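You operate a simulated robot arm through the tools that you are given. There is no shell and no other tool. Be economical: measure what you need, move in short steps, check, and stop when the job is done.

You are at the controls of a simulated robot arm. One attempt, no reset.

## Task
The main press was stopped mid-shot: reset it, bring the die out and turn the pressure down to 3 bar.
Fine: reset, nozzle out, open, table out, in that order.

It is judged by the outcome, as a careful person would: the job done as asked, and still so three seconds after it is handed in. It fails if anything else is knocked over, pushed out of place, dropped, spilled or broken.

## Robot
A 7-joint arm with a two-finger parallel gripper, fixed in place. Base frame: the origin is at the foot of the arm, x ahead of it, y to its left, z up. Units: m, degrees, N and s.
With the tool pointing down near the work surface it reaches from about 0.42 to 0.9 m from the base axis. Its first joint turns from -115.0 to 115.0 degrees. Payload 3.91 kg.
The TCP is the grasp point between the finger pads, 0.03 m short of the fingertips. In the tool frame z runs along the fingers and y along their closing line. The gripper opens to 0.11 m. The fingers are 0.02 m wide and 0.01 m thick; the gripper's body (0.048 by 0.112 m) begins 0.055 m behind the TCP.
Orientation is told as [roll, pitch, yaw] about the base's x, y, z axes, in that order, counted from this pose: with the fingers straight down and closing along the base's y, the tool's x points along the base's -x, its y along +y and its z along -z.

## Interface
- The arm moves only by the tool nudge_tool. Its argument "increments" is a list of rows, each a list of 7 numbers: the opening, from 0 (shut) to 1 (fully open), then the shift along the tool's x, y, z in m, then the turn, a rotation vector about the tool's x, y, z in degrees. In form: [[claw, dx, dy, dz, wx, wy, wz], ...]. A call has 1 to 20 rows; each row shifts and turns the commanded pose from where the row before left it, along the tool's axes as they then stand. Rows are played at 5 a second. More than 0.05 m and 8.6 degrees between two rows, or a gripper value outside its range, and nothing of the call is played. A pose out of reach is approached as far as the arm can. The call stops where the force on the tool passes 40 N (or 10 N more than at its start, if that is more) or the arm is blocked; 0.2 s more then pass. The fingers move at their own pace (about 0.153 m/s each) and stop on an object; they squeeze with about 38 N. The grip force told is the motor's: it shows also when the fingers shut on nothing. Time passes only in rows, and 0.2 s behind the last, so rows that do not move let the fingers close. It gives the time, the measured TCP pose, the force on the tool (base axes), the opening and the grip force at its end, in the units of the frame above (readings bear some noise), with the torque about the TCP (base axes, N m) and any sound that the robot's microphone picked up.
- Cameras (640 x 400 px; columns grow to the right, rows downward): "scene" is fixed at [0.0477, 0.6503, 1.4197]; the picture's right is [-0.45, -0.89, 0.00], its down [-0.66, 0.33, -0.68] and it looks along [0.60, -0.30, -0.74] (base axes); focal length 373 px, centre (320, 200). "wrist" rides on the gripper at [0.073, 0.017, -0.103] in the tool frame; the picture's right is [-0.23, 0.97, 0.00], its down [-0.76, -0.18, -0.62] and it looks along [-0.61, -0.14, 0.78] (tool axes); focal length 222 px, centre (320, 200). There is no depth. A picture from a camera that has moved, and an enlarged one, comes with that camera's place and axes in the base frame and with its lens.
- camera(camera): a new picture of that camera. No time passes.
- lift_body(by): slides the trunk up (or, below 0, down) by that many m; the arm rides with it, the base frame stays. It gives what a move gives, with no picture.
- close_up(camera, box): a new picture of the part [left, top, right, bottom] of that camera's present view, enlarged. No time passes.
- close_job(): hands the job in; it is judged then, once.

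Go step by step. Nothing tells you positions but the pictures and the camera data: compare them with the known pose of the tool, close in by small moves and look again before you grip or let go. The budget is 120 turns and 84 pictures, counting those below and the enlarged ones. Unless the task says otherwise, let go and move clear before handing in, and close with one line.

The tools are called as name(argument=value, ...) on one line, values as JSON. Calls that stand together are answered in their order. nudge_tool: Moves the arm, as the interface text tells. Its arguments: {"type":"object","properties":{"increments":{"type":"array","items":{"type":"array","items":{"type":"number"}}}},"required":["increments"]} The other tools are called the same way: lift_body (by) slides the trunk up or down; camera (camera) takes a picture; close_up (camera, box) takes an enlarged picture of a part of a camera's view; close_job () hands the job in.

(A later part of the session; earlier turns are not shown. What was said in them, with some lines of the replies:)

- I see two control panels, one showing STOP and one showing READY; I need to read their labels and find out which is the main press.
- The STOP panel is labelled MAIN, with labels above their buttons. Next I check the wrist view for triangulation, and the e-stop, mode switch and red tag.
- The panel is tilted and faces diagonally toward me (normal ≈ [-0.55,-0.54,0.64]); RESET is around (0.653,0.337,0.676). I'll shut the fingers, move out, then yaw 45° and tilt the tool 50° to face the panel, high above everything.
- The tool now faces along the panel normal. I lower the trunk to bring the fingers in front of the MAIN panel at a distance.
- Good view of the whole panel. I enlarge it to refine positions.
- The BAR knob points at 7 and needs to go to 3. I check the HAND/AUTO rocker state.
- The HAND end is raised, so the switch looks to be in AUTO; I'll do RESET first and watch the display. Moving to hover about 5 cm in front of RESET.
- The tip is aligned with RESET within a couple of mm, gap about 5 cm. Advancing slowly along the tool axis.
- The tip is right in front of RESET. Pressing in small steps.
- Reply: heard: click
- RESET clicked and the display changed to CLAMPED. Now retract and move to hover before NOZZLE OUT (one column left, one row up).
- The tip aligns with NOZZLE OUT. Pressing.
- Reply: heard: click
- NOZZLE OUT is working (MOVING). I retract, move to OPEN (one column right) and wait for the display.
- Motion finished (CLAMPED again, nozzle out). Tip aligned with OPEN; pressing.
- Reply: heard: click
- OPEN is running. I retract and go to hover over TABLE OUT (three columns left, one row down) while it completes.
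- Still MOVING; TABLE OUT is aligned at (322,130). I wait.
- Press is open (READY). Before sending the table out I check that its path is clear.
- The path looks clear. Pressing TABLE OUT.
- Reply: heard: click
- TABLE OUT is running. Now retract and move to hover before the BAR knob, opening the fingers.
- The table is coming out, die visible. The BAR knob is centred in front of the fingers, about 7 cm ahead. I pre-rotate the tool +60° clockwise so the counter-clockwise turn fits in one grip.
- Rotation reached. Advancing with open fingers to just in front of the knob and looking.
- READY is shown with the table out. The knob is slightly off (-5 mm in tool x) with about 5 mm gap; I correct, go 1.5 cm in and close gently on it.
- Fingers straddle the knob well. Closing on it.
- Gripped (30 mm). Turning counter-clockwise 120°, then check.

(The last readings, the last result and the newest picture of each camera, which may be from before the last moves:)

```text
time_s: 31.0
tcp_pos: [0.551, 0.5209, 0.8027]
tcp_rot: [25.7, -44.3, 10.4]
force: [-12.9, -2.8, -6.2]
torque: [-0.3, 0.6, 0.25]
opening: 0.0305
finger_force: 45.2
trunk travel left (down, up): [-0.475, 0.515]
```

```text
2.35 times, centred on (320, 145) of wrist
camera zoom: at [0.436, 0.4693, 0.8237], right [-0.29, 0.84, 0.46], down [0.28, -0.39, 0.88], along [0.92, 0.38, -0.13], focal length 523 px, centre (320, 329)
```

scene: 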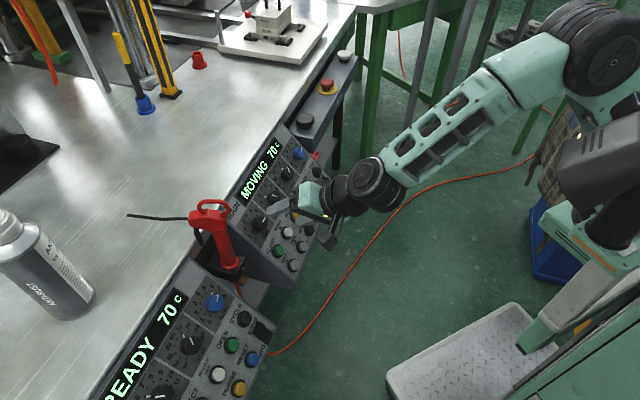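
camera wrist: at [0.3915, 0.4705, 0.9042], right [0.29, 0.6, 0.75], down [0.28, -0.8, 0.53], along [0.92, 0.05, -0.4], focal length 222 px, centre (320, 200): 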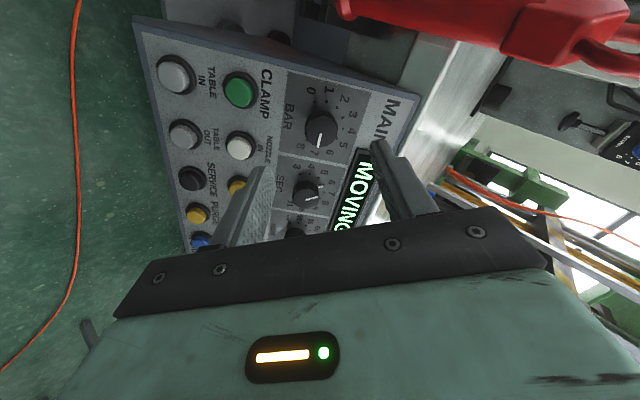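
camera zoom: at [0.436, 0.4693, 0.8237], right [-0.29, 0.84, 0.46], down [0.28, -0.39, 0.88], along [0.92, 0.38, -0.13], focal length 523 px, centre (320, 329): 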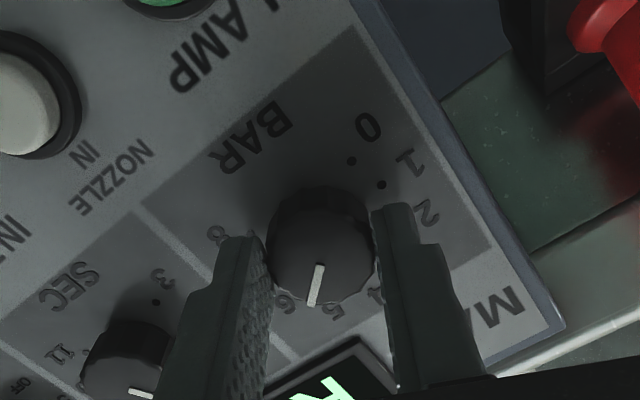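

The knob turns with the fingers (about 5.7 now). Relieving side load and continuing another 80°.

nudge_tool(increments=[[0, 0.0018, 0.0003, 0, 0, 0, 0], [0, 0, 0, 0, 0, 0, -8], [0, 0, 0, 0, 0, 0, -8], [0, 0, 0, 0, 0, 0, -8], [0, 0, 0, 0, 0, 0, -8], [0, 0, 0, 0, 0, 0, -8], [0, 0, 0, 0, 0, 0, 0]])

close_up(camera="wrist", box=[220, 60, 420, 230])

```text
time_s: 32.6
tcp_pos: [0.552, 0.5204, 0.8015]
tcp_rot: [-18.3, -47.3, 68.9]
force: [5.0, -0.4, -0.9]
torque: [0.18, -0.25, -0.07]
opening: 0.0303
finger_force: 45.3
trunk travel left (down, up): [-0.475, 0.515]
```

```text
2.35 times, centred on (320, 145) of wrist
camera zoom: at [0.4638, 0.4277, 0.8119], right [-0.73, 0.69, -0.04], down [-0.01, 0.05, 1.0], along [0.69, 0.73, -0.03], focal length 523 px, centre (320, 329)
```

zoom: 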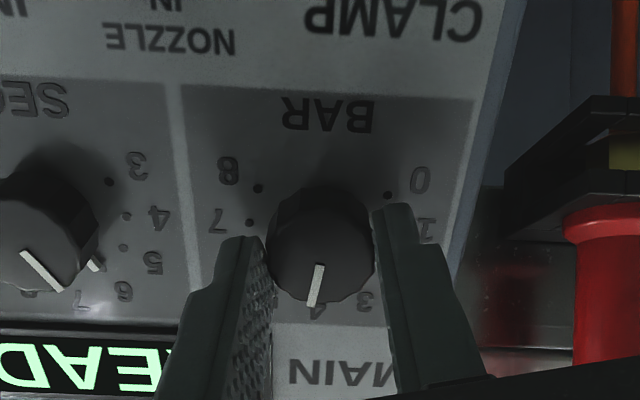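

Now about 4.3. Another 40°, then a precise check.

nudge_tool(increments=[[0, 0, 0, 0, 0, 0, -8], [0, 0, 0, 0, 0, 0, -8], [0, 0, 0, 0, 0, 0, -8], [0, 0, 0, 0, 0, 0, -8], [0, 0, 0, 0, 0, 0, -8], [0, 0, 0, 0, 0, 0, 0]])

close_up(camera="wrist", box=[220, 60, 420, 230])

close_up(camera="scene", box=[230, 170, 310, 250])

```text
time_s: 34.0
tcp_pos: [0.5531, 0.5196, 0.8027]
tcp_rot: [-44.7, -25.1, 111.3]
force: [18.9, -1.0, 9.3]
torque: [0.23, -0.34, -0.18]
opening: 0.0305
finger_force: 45.0
trunk travel left (down, up): [-0.475, 0.515]
```

```text
2.35 times, centred on (320, 145) of wrist
camera zoom: at [0.5065, 0.4031, 0.8274], right [-0.83, 0.21, -0.52], down [-0.45, 0.3, 0.84], along [0.34, 0.93, -0.15], focal length 523 px, centre (320, 329)
```

zoom: 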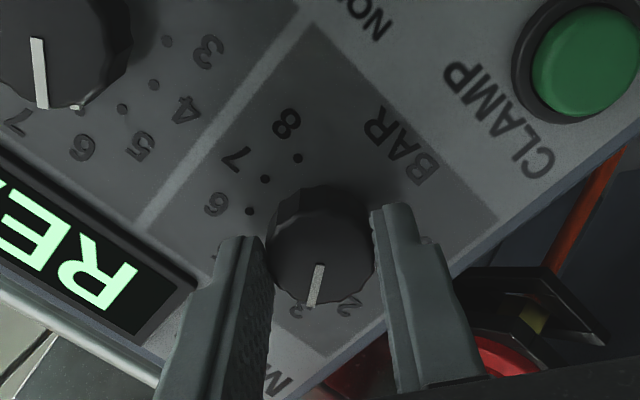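

```text
5.00 times, centred on (270, 210) of scene
camera zoom: at [0.0477, 0.6503, 1.4197], right [-0.45, -0.89, 0.0], down [-0.66, 0.33, -0.68], along [0.6, -0.3, -0.74], focal length 1865 px, centre (570, 150)
```

zoom: 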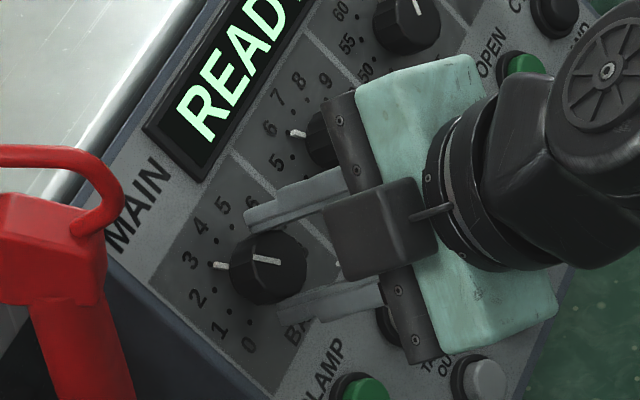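

The tick seems at or very near 3. Zooming in.

close_up(camera="scene", box=[258, 205, 298, 245])

```text
10.00 times, centred on (278, 225) of scene
camera zoom: at [0.0477, 0.6503, 1.4197], right [-0.45, -0.89, 0.0], down [-0.66, 0.33, -0.68], along [0.6, -0.3, -0.74], focal length 3731 px, centre (740, -50)
```

zoom: 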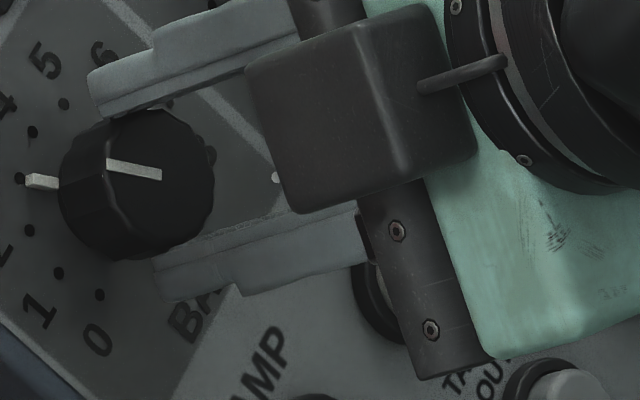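

The tick sits practically on the 3 dot. I release, back straight off, and inspect.

nudge_tool(increments=[[0.6, 0, 0, 0, 0, 0, 0], [0.6, 0, 0, 0, 0, 0, 0], [0.6, 0, 0, 0, 0, 0, 0], [0.6, 0, 0, -0.02, 0, 0, 0], [0.6, 0, 0, -0.03, 0, 0, 0], [0.6, 0, 0, -0.04, 0, 0, 0], [0.6, 0, 0, 0, 0, 0, 0]])

close_up(camera="scene", box=[240, 195, 290, 245])

close_up(camera="wrist", box=[270, 80, 370, 160])

```text
time_s: 35.6
tcp_pos: [0.5005, 0.4705, 0.8608]
tcp_rot: [-44.5, -25.3, 111.3]
force: [-0.2, -0.6, -0.1]
torque: [-0.01, 0.01, 0.0]
opening: 0.066
finger_force: 0.2
trunk travel left (down, up): [-0.475, 0.515]
```

```text
8.00 times, centred on (265, 220) of scene
camera zoom: at [0.0477, 0.6503, 1.4197], right [-0.45, -0.89, 0.0], down [-0.66, 0.33, -0.68], along [0.6, -0.3, -0.74], focal length 2985 px, centre (760, 40)
```

zoom: 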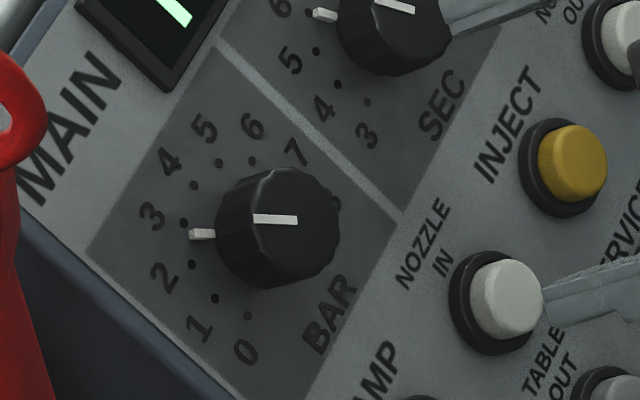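

```text
5.00 times, centred on (320, 120) of wrist
camera zoom: at [0.4552, 0.3543, 0.8849], right [-0.83, 0.21, -0.52], down [-0.45, 0.3, 0.84], along [0.33, 0.93, -0.16], focal length 1111 px, centre (320, 600)
```

zoom: 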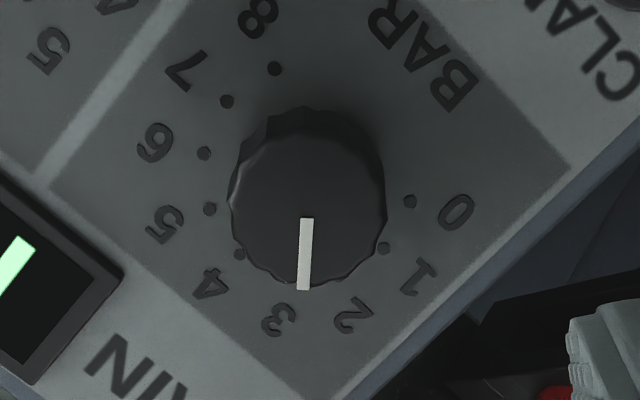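

After release the tick sits at about 2.7, so the side load dragged it on opening. I'll regrip better centred (pre-rotated -10°) and turn back about +10°, relieving side load before letting go.

nudge_tool(increments=[[0.6, -0.002, -0.003, 0, 0, 0, -5], [0.6, 0, 0, 0, 0, 0, -5], [0.6, 0, 0, 0.04, 0, 0, 0], [0.6, 0, 0, 0.03, 0, 0, 0], [0.6, 0, 0, 0.017, 0, 0, 0], [0.6, 0, 0, 0, 0, 0, 0]])

close_up(camera="wrist", box=[220, 60, 420, 230])

```text
time_s: 37.0
tcp_pos: [0.5507, 0.5215, 0.8082]
tcp_rot: [-47.3, -18.1, 118.8]
force: [-0.6, -0.1, 0.3]
torque: [-0.03, 0.0, 0.0]
opening: 0.066
finger_force: 0.0
trunk travel left (down, up): [-0.475, 0.515]
```

```text
2.35 times, centred on (320, 145) of wrist
camera zoom: at [0.5152, 0.4023, 0.8396], right [-0.79, 0.07, -0.61], down [-0.56, 0.32, 0.76], along [0.25, 0.94, -0.22], focal length 523 px, centre (320, 329)
```

zoom: 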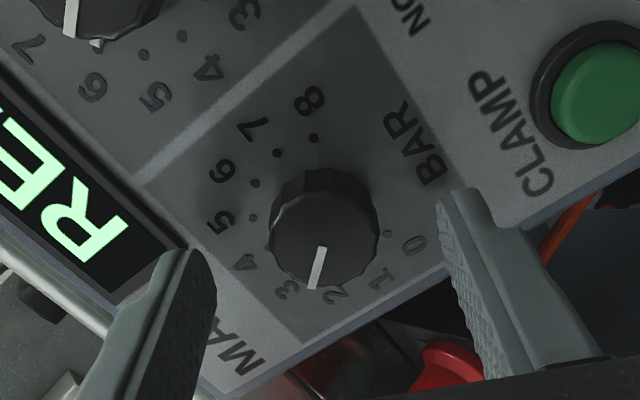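

Well centred; small trims, then grip and check side force.

nudge_tool(increments=[[0.6, 0.002, 0.001, 0.003, 0, 0, 0], [0.2, 0, 0, 0, 0, 0, 0], [0, 0, 0, 0, 0, 0, 0], [0, 0, 0, 0, 0, 0, 0], [0, 0, 0, 0, 0, 0, 0]])

close_up(camera="scene", box=[240, 195, 290, 245])

```text
time_s: 38.2
tcp_pos: [0.5522, 0.5208, 0.8045]
tcp_rot: [-47.3, -18.1, 118.9]
force: [-2.4, -2.4, -1.9]
torque: [0.07, -0.06, -0.03]
opening: 0.0301
finger_force: 45.0
trunk travel left (down, up): [-0.475, 0.515]
```

```text
8.00 times, centred on (265, 220) of scene
camera zoom: at [0.0477, 0.6503, 1.4197], right [-0.45, -0.89, 0.0], down [-0.66, 0.33, -0.68], along [0.6, -0.3, -0.74], focal length 2985 px, centre (760, 40)
```

zoom: 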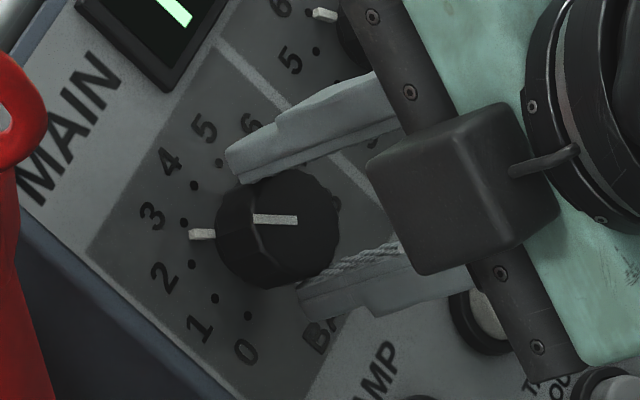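

Side force is small and the knob unmoved. Turning +10°.

nudge_tool(increments=[[0, 0, 0, 0, 0, 0, 5], [0, 0, 0, 0, 0, 0, 5], [0, 0, 0, 0, 0, 0, 0]])

close_up(camera="scene", box=[240, 195, 290, 245])

```text
time_s: 39.0
tcp_pos: [0.552, 0.5215, 0.8036]
tcp_rot: [-44.5, -25.4, 111.4]
force: [-4.2, -1.6, 2.2]
torque: [-0.13, -0.03, -0.18]
opening: 0.0304
finger_force: 44.6
trunk travel left (down, up): [-0.475, 0.515]
```

```text
8.00 times, centred on (265, 220) of scene
camera zoom: at [0.0477, 0.6503, 1.4197], right [-0.45, -0.89, 0.0], down [-0.66, 0.33, -0.68], along [0.6, -0.3, -0.74], focal length 2985 px, centre (760, 40)
```

zoom: 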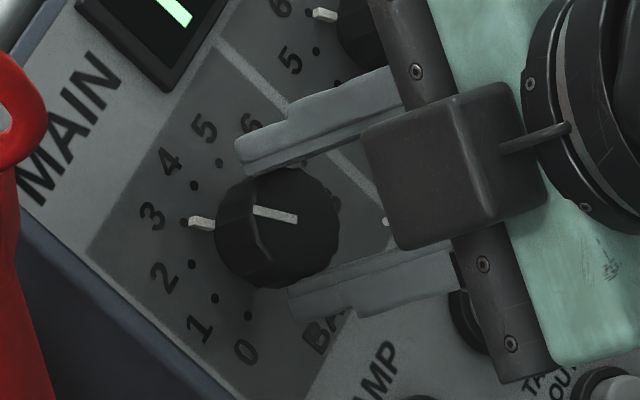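

The tick and the pointer now indicate 3. Releasing with low side load and backing off.

nudge_tool(increments=[[0.6, 0, 0, 0, 0, 0, 0], [0.6, 0, 0, 0, 0, 0, 0], [0.6, 0, 0, 0, 0, 0, 0], [0.6, 0, 0, -0.02, 0, 0, 0], [0.6, 0, 0, -0.03, 0, 0, 0], [0.6, 0, 0, -0.04, 0, 0, 0], [0.6, 0, 0, 0, 0, 0, 0]])

close_up(camera="scene", box=[240, 195, 290, 245])

close_up(camera="wrist", box=[270, 80, 370, 160])

```text
time_s: 40.6
tcp_pos: [0.5014, 0.4684, 0.8623]
tcp_rot: [-44.5, -25.4, 111.3]
force: [0.1, 0.2, -0.3]
torque: [0.01, 0.0, -0.03]
opening: 0.0661
finger_force: 0.1
trunk travel left (down, up): [-0.475, 0.515]
```

```text
8.00 times, centred on (265, 220) of scene
camera zoom: at [0.0477, 0.6503, 1.4197], right [-0.45, -0.89, 0.0], down [-0.66, 0.33, -0.68], along [0.6, -0.3, -0.74], focal length 2985 px, centre (760, 40)
```

zoom: 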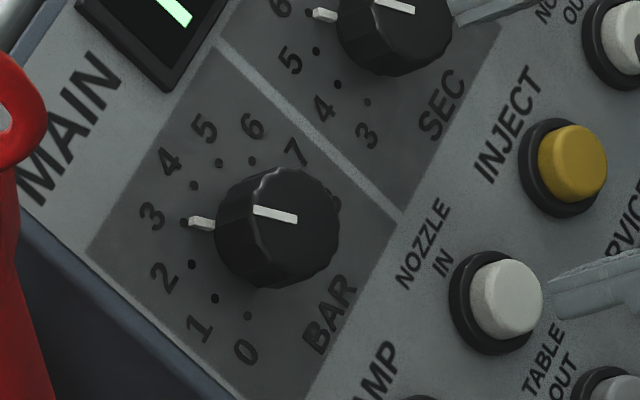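

```text
5.00 times, centred on (320, 120) of wrist
camera zoom: at [0.4553, 0.3524, 0.8869], right [-0.83, 0.21, -0.52], down [-0.45, 0.3, 0.84], along [0.33, 0.93, -0.16], focal length 1111 px, centre (320, 600)
```

zoom: 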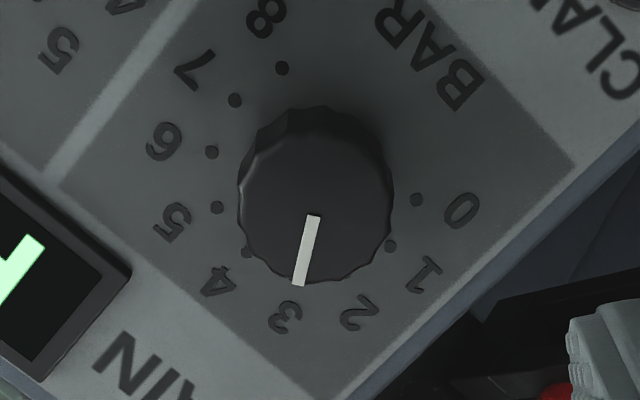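

The knob holds at 3. Backing away clear and taking a final overview.

nudge_tool(increments=[[0.6, 0, 0, -0.04, 0, 0, 0], [0.6, 0, 0, -0.04, 0, 0, 0], [0.6, 0, 0, -0.04, 0, 0, 0], [0.6, 0, 0, 0, 0, 0, 0], [0.6, 0, 0, 0, 0, 0, 0]])

camera(camera="scene")

close_up(camera="scene", box=[220, 130, 340, 250])

```text
time_s: 41.8
tcp_pos: [0.4384, 0.4059, 0.9383]
tcp_rot: [-44.5, -25.4, 111.2]
force: [1.1, -0.3, 0.1]
torque: [0.0, 0.01, -0.01]
opening: 0.0661
finger_force: 0.0
trunk travel left (down, up): [-0.475, 0.515]
```

```text
26 pictures are left
```

scene: 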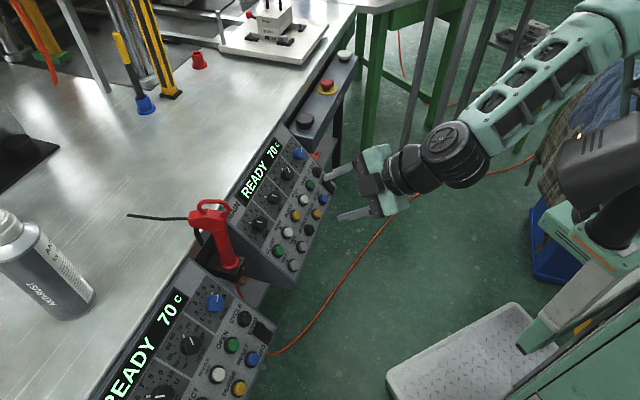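

```text
3.33 times, centred on (280, 190) of scene
camera zoom: at [0.0477, 0.6503, 1.4197], right [-0.45, -0.89, 0.0], down [-0.66, 0.33, -0.68], along [0.6, -0.3, -0.74], focal length 1244 px, centre (453, 233)
```

zoom: 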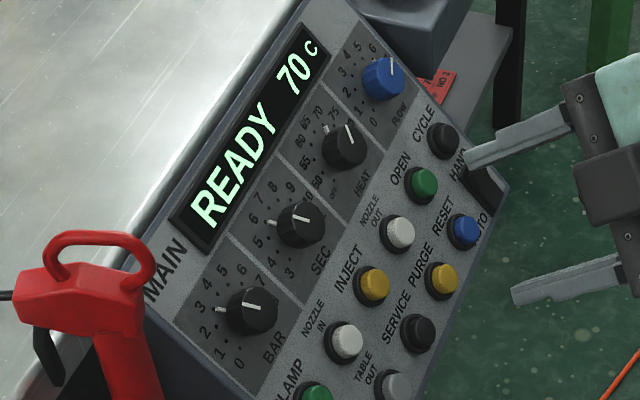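

The MAIN display shows READY, the die is out on the table, BAR is at 3, and the other items in view have not been disturbed. The arm is clear, so I'm handing in.

close_job()

```text
The job is handed in.
```

The main press is reset and the nozzle-out, open and table-out steps were done in that order. The die is out and the pressure is turned down to 3 bar. I couldn't see the nozzle itself, so nozzle-out rests on the display showing MOVING and then settling.
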